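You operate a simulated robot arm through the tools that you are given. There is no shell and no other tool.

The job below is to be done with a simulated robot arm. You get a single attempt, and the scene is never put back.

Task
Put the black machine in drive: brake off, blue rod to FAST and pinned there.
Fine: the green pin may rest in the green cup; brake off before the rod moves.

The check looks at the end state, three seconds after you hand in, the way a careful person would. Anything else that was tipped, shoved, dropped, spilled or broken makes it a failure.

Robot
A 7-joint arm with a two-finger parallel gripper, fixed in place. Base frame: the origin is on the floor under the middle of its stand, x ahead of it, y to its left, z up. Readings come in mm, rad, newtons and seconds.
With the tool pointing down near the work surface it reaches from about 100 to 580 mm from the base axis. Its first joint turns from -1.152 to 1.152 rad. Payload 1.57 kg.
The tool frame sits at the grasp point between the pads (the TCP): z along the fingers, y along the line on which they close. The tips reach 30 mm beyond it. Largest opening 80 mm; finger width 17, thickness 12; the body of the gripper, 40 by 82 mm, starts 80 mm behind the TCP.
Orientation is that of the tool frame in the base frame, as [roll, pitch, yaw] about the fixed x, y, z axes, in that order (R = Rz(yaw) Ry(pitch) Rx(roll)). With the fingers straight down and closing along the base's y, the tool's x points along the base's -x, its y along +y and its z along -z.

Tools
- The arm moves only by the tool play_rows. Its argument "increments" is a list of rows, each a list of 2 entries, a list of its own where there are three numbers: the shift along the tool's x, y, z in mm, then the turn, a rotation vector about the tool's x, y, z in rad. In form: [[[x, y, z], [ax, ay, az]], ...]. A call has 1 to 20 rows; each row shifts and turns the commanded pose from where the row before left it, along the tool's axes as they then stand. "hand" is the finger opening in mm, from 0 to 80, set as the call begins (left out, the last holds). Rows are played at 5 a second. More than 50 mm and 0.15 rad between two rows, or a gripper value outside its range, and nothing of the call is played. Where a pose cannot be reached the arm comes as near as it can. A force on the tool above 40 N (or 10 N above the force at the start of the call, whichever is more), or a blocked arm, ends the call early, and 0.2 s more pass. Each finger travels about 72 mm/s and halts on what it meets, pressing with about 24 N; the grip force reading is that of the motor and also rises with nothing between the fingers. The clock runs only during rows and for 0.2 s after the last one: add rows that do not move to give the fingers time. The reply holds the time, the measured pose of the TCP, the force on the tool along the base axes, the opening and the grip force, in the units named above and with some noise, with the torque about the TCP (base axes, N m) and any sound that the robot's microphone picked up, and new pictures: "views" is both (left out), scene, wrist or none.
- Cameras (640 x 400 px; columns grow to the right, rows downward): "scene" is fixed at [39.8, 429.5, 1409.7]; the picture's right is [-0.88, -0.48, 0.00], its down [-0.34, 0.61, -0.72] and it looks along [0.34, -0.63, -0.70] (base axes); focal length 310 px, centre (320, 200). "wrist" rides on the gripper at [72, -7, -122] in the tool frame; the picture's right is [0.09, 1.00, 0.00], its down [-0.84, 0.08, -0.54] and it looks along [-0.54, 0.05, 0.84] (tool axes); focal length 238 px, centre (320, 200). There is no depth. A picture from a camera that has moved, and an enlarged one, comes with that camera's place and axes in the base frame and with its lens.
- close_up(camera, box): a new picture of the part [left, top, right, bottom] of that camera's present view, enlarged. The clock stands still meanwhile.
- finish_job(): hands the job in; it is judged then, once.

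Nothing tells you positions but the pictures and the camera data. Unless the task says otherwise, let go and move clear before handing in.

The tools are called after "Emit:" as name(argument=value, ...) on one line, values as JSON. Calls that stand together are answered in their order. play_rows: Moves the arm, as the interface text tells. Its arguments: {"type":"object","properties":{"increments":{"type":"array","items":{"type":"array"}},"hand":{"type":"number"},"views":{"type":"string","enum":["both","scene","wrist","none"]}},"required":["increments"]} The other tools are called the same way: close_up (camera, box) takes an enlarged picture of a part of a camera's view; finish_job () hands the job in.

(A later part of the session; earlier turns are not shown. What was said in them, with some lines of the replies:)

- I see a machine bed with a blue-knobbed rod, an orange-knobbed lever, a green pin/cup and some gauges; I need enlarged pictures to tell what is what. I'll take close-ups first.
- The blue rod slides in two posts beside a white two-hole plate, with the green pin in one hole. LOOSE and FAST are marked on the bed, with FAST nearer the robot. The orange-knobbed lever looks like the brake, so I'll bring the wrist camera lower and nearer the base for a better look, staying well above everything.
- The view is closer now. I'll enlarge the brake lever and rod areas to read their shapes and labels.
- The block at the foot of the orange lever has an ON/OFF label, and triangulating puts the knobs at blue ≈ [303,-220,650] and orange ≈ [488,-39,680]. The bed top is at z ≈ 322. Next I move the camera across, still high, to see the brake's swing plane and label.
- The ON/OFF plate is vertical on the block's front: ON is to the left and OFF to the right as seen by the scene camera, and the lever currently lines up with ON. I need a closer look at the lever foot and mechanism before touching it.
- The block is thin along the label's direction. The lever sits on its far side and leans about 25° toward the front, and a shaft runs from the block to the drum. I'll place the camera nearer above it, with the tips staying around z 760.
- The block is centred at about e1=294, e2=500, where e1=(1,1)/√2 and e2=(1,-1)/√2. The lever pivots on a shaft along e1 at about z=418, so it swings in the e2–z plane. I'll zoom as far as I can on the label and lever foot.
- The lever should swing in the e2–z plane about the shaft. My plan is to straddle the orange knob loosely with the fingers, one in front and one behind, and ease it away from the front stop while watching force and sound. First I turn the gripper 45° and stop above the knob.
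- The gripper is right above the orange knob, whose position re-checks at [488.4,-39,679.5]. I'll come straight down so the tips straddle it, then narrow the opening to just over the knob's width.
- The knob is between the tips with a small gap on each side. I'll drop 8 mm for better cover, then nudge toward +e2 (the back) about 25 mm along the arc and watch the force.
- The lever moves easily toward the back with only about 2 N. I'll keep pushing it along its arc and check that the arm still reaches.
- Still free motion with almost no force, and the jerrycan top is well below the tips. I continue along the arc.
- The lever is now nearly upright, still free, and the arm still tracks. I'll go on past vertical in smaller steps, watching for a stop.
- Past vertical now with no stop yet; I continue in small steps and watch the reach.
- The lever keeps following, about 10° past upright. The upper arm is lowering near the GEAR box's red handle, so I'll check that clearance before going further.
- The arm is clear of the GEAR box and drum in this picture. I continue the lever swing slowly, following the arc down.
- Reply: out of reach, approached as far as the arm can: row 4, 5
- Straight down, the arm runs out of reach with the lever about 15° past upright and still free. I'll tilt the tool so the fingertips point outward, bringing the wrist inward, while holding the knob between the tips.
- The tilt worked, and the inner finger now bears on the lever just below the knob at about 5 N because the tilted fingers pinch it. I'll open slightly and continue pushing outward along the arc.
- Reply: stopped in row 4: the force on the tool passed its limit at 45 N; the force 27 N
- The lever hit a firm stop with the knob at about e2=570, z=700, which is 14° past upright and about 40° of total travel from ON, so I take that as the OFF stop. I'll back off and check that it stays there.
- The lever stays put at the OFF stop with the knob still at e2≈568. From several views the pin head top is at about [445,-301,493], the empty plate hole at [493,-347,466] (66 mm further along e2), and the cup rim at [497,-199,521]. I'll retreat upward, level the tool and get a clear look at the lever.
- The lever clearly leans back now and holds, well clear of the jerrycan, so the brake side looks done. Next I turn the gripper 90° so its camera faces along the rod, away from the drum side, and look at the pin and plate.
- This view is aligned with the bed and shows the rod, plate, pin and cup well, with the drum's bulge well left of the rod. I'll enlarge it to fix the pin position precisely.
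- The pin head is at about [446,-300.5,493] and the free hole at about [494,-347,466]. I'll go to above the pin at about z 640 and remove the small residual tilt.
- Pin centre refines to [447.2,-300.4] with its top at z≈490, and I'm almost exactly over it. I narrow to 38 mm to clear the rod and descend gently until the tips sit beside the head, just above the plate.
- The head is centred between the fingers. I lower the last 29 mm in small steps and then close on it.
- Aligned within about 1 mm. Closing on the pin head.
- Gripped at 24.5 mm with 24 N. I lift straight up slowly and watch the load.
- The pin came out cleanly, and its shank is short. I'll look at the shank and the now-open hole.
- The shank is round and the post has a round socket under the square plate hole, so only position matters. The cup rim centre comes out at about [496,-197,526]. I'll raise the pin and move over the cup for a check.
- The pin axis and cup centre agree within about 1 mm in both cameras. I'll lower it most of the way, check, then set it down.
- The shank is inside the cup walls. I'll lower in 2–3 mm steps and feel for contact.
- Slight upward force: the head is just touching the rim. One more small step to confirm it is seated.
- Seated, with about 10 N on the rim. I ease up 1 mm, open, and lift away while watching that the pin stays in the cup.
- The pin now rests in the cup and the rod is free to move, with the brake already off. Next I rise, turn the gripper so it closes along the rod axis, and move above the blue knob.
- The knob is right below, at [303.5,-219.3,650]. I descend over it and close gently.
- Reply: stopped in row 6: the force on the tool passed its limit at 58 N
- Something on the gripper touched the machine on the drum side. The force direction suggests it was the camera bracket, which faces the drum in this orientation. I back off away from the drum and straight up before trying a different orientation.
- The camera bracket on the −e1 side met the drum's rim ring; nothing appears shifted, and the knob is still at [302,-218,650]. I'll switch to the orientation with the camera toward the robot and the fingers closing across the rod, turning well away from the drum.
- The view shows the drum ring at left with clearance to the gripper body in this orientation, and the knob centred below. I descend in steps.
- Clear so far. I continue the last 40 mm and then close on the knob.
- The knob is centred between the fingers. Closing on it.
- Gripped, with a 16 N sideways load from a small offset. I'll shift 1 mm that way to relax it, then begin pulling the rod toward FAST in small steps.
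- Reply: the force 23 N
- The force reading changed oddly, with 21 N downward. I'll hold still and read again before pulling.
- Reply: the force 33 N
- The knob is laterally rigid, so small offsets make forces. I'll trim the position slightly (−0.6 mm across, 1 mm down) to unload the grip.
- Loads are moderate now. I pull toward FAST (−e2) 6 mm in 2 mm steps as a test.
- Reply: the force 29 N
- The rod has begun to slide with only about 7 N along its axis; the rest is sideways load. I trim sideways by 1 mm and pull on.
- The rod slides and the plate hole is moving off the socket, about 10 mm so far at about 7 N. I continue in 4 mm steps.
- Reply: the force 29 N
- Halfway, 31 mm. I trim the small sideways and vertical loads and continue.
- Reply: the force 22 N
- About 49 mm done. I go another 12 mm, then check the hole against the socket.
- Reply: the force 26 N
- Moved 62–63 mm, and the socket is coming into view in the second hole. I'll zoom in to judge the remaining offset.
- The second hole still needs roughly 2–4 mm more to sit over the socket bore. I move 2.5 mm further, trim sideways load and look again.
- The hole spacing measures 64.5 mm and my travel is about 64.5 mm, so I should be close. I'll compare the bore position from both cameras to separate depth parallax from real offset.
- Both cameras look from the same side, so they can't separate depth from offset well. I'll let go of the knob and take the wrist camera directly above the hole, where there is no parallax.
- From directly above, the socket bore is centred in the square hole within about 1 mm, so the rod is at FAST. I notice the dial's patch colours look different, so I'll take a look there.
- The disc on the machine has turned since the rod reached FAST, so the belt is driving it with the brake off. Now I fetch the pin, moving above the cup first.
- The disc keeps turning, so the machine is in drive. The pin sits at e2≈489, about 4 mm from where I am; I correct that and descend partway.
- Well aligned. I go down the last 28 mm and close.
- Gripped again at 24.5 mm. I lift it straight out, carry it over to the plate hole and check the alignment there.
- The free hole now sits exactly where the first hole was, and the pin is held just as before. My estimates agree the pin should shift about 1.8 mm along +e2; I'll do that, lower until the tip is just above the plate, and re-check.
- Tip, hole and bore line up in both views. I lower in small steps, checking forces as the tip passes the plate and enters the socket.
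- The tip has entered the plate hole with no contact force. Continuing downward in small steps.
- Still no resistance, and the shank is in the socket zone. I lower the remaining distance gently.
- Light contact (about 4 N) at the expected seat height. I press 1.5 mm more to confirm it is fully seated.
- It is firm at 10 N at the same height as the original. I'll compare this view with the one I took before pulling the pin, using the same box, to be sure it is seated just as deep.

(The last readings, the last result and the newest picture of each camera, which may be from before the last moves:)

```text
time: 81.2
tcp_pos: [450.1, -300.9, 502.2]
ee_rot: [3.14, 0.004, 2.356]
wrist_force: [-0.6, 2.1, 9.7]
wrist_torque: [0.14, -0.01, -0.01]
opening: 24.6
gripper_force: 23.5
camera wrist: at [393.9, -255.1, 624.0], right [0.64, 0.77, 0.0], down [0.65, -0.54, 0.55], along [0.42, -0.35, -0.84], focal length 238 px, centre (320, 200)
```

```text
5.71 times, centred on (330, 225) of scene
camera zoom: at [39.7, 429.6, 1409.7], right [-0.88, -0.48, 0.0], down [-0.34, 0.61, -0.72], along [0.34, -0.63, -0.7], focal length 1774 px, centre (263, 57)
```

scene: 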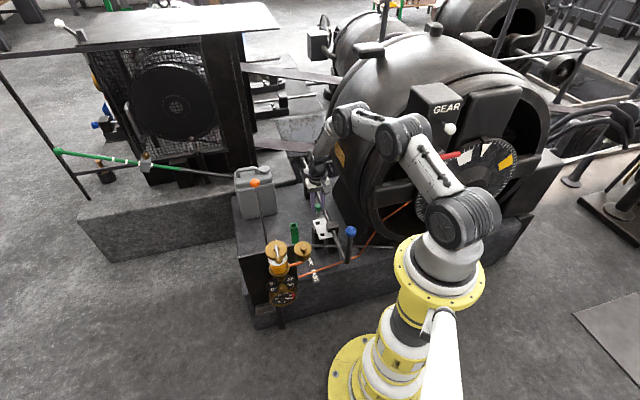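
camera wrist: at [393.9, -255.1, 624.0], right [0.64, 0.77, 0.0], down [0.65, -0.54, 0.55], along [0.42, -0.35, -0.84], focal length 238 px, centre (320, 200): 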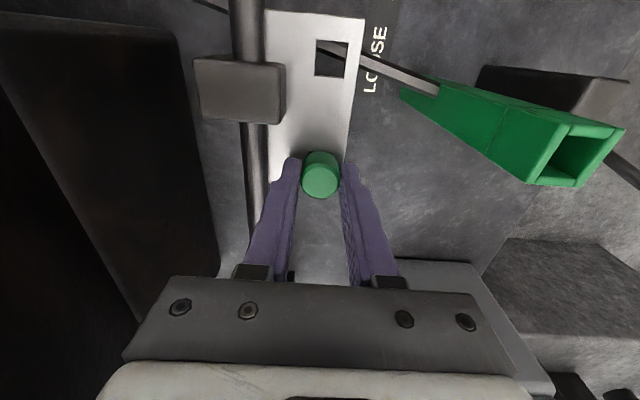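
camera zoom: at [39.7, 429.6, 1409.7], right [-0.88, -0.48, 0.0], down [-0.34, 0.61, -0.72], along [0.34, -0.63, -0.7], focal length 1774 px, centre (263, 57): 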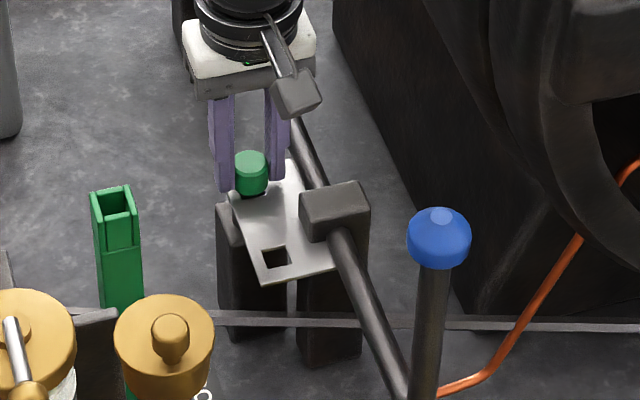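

Head position and height match the original seating in both cameras. I ease off, open the fingers just enough to clear, and lift away.

Emit:
play_rows(increments=[[[0, 0, -0.8], [0, 0, 0]], [[0, 0, 0], [0, 0, 0]]], views="none")

Emit:
play_rows(increments=[[[0, 0, 0], [0, 0, 0]], [[0, 0, 0], [0, 0, 0]], [[0, 0, -3], [0, 0, 0]], [[0, 0, -10], [0, 0, 0]], [[0, 0, -20], [0, 0, 0]], [[0, 0, -25], [0, 0, 0]], [[0, 0, -25], [0, 0, 0]], [[0, 0, -25], [0, 0, 0]], [[0, 0, 0], [0, 0, 0]]], hand=38)

Emit:
close_up(camera="wrist", box=[250, 40, 390, 180])

Emit:
close_up(camera="scene", box=[290, 190, 370, 260])

```text
time: 81.8
tcp_pos: [448.4, -300.9, 503.2]
ee_rot: [-3.139, 0.0, 2.356]
wrist_force: [2.4, -1.7, -0.8]
wrist_torque: [-0.11, -0.14, 0.04]
opening: 24.5
gripper_force: 24.2
```

```text
time: 83.8
tcp_pos: [449.0, -303.1, 611.0]
ee_rot: [-3.141, 0.0, 2.355]
wrist_force: [0.1, 0.0, 0.0]
wrist_torque: [0.03, -0.01, 0.02]
opening: 37.8
gripper_force: 0.1
camera wrist: at [393.6, -256.3, 732.5], right [0.64, 0.77, 0.0], down [0.65, -0.54, 0.54], along [0.42, -0.35, -0.84], focal length 238 px, centre (320, 200)
```

scene: 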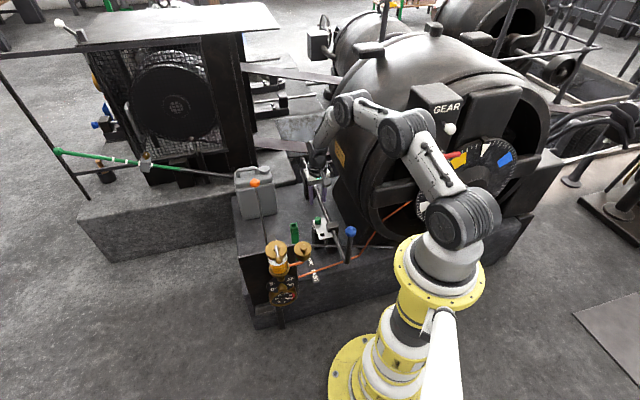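
wrist: 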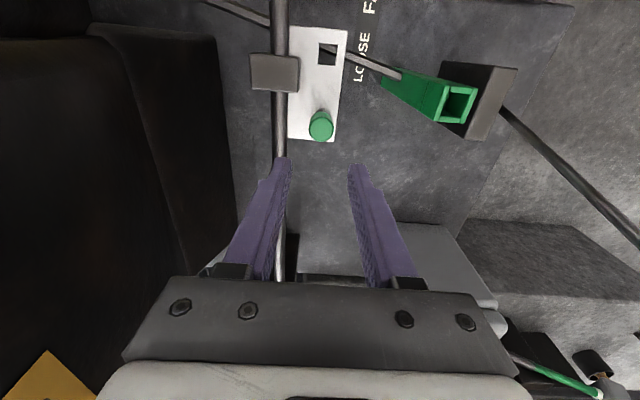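

```text
2.86 times, centred on (320, 110) of wrist
camera zoom: at [393.6, -256.3, 732.5], right [0.64, 0.77, 0.0], down [0.65, -0.54, 0.54], along [0.42, -0.35, -0.84], focal length 681 px, centre (320, 457)
```

zoom: 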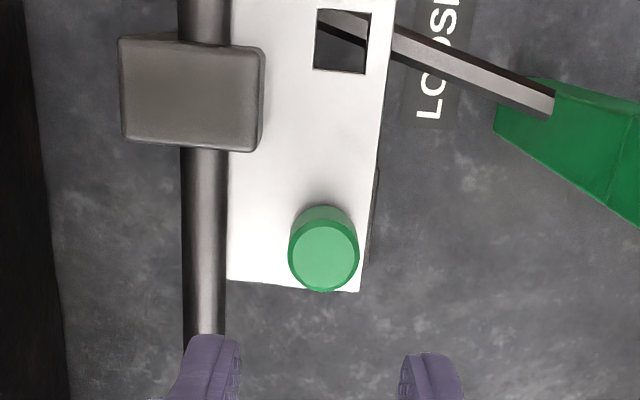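

```text
5.71 times, centred on (330, 225) of scene
camera zoom: at [39.8, 429.5, 1409.7], right [-0.88, -0.48, 0.0], down [-0.34, 0.61, -0.72], along [0.34, -0.63, -0.7], focal length 1774 px, centre (263, 57)
```

zoom: 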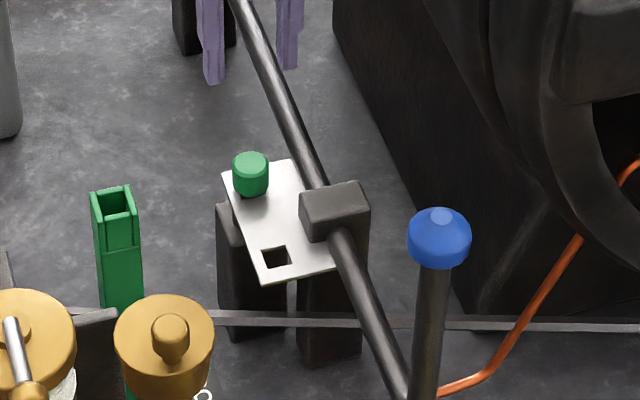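

The pin stands seated in the FAST hole just as it did before in the other, and the disc keeps turning. I move up and back, clear of everything.

Emit:
play_rows(increments=[[[0, 0, -35], [0, 0, 0]], [[0, 0, -40], [0, 0, 0]], [[0, 5, -40], [0, 0, 0]], [[0, 5, -40], [0, 0, 0]], [[0, 5, -40], [0, 0, 0]], [[20, 5, -40], [0, 0, 0]], [[30, 5, -40], [0, 0, 0]], [[35, 5, -40], [0, 0, 0]], [[35, 5, -40], [0, 0, 0]], [[35, 0, -35], [0, 0, 0]], [[30, 0, 0], [0, 0, 0]], [[0, 0, 0], [0, 0, 0]]])

Emit:
close_up(camera="scene", box=[220, 150, 400, 300])

Emit:
close_up(camera="scene", box=[390, 60, 560, 250])

```text
refused: row 7 steps farther than a row can; nothing moved
```

```text
2.67 times, centred on (310, 225) of scene
camera zoom: at [39.8, 429.5, 1409.7], right [-0.88, -0.48, 0.0], down [-0.34, 0.61, -0.72], along [0.34, -0.63, -0.7], focal length 828 px, centre (347, 133)
```

zoom: 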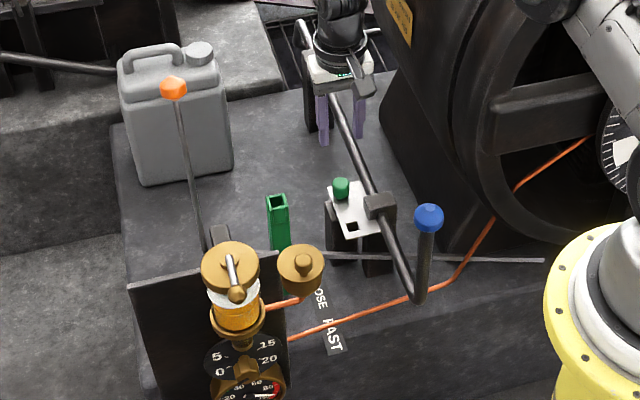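

```text
2.11 times, centred on (475, 155) of scene
camera zoom: at [39.8, 429.5, 1409.7], right [-0.88, -0.48, 0.0], down [-0.34, 0.61, -0.72], along [0.34, -0.63, -0.7], focal length 653 px, centre (-6, 295)
```

zoom: 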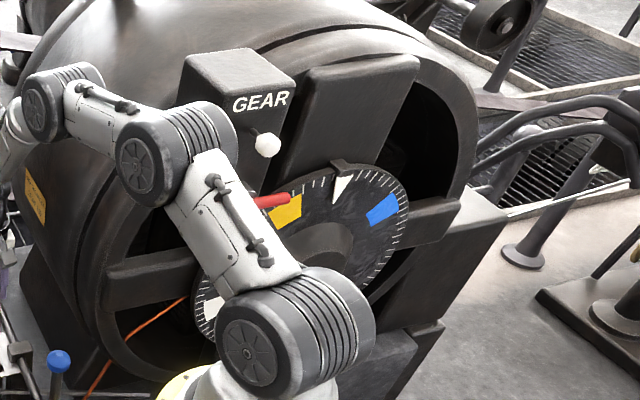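

The rod, pin, lever and disc all look right. That retreat had one row that was too long, so I repeat it with shorter steps.

Emit:
play_rows(increments=[[[0, 0, -35], [0, 0, 0]], [[0, 0, -40], [0, 0, 0]], [[0, 5, -40], [0, 0, 0]], [[0, 5, -40], [0, 0, 0]], [[0, 5, -40], [0, 0, 0]], [[20, 5, -35], [0, 0, 0]], [[30, 5, -30], [0, 0, 0]], [[30, 5, -30], [0, 0, 0]], [[30, 5, -30], [0, 0, 0]], [[30, 0, -30], [0, 0, 0]], [[30, 0, 0], [0, 0, 0]], [[0, 0, 0], [0, 0, 0]]])

Emit:
close_up(camera="scene", box=[220, 150, 400, 300])

Emit:
close_up(camera="wrist", box=[200, 20, 480, 230])

```text
time: 86.3
tcp_pos: [355.3, -155.1, 959.8]
ee_rot: [-3.14, 0.0, 2.357]
wrist_force: [-0.3, -0.4, -0.8]
wrist_torque: [-0.01, 0.0, 0.0]
opening: 38.0
gripper_force: 0.0
camera wrist: at [299.1, -109.1, 1081.4], right [0.64, 0.77, 0.0], down [0.65, -0.54, 0.54], along [0.42, -0.35, -0.84], focal length 238 px, centre (320, 200)
```

scene: 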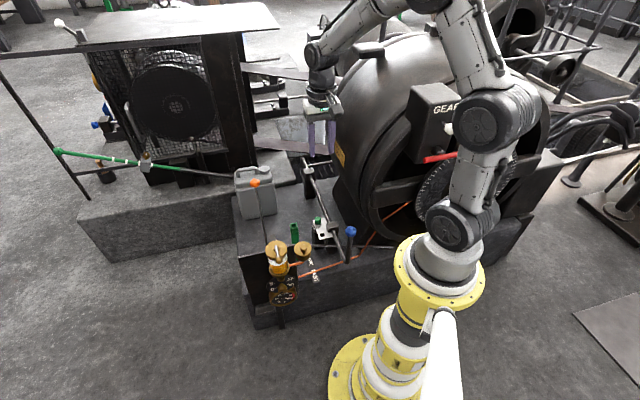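
wrist: 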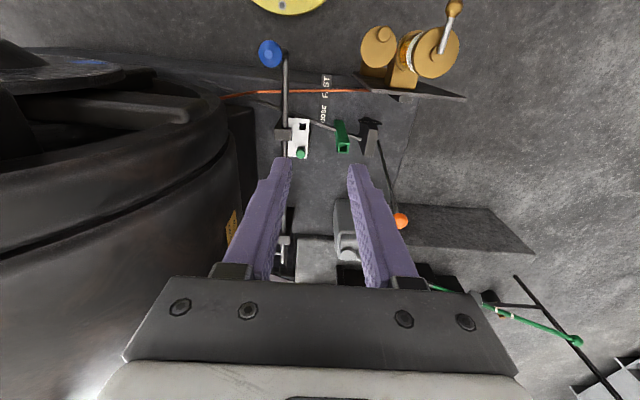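

```text
2.67 times, centred on (310, 225) of scene
camera zoom: at [39.8, 429.5, 1409.7], right [-0.88, -0.48, 0.0], down [-0.34, 0.61, -0.72], along [0.34, -0.63, -0.7], focal length 828 px, centre (347, 133)
```

zoom: 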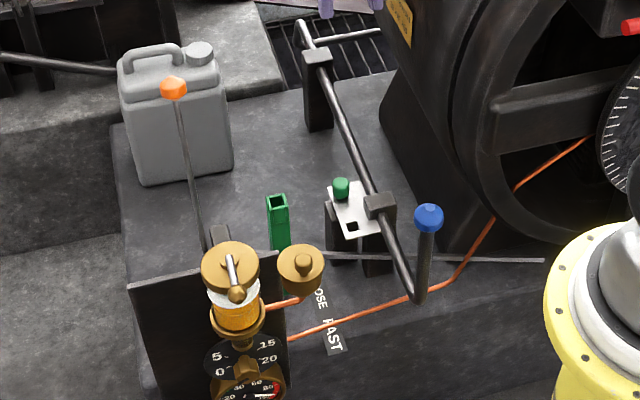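

```text
1.90 times, centred on (340, 125) of wrist
camera zoom: at [299.1, -109.1, 1081.4], right [0.64, 0.77, 0.0], down [0.65, -0.54, 0.54], along [0.42, -0.35, -0.84], focal length 454 px, centre (282, 343)
```

zoom: 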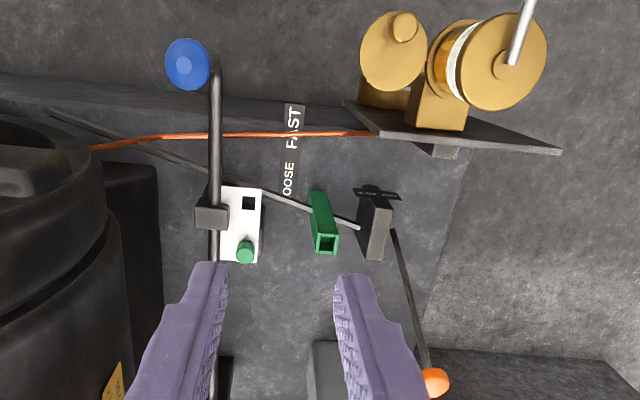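

The orange brake lever rests at its OFF stop. The blue rod is at FAST with the green pin seated through the plate into the socket. The disc has been turning since then, and the jerrycan, cup and oiler stand where they were. The one unplanned contact was the camera bracket touching the drum rim, and I see nothing moved by it. The gripper is empty and clear, so I hand in.

Emit:
finish_job()

```text
The job is handed in.
```

The black machine is in drive: the brake is off, and the blue rod is at FAST with the green pin holding it there. I've handed the job in, but haven't seen a verdict.

- **Brake:** I pushed the orange lever from ON back to a firm stop about 40° away, before touching the rod. The ON/OFF plate doesn't show which way the lever swings. I took that stop as OFF because the lever moved freely only in that direction.
- **Rod and pin:** I parked the pin in the green cup and slid the rod about 64 mm to FAST. The empty hole then sat centred over the socket, and I put the pin back to the same depth as before.
- **Drive:** The disc on the front of the machine began turning around when the rod reached FAST and was still turning near the end. That fits with the brake being off.

**Contact:** While I was first reaching for the blue knob, something on the gripper, most likely the camera bracket, hit the drum's rim at about 58 N. I backed off and turned the gripper the other way. I saw no sign of anything moved or damaged.

The gripper is empty and clear. The jerrycan, cup and oiler are where they started.
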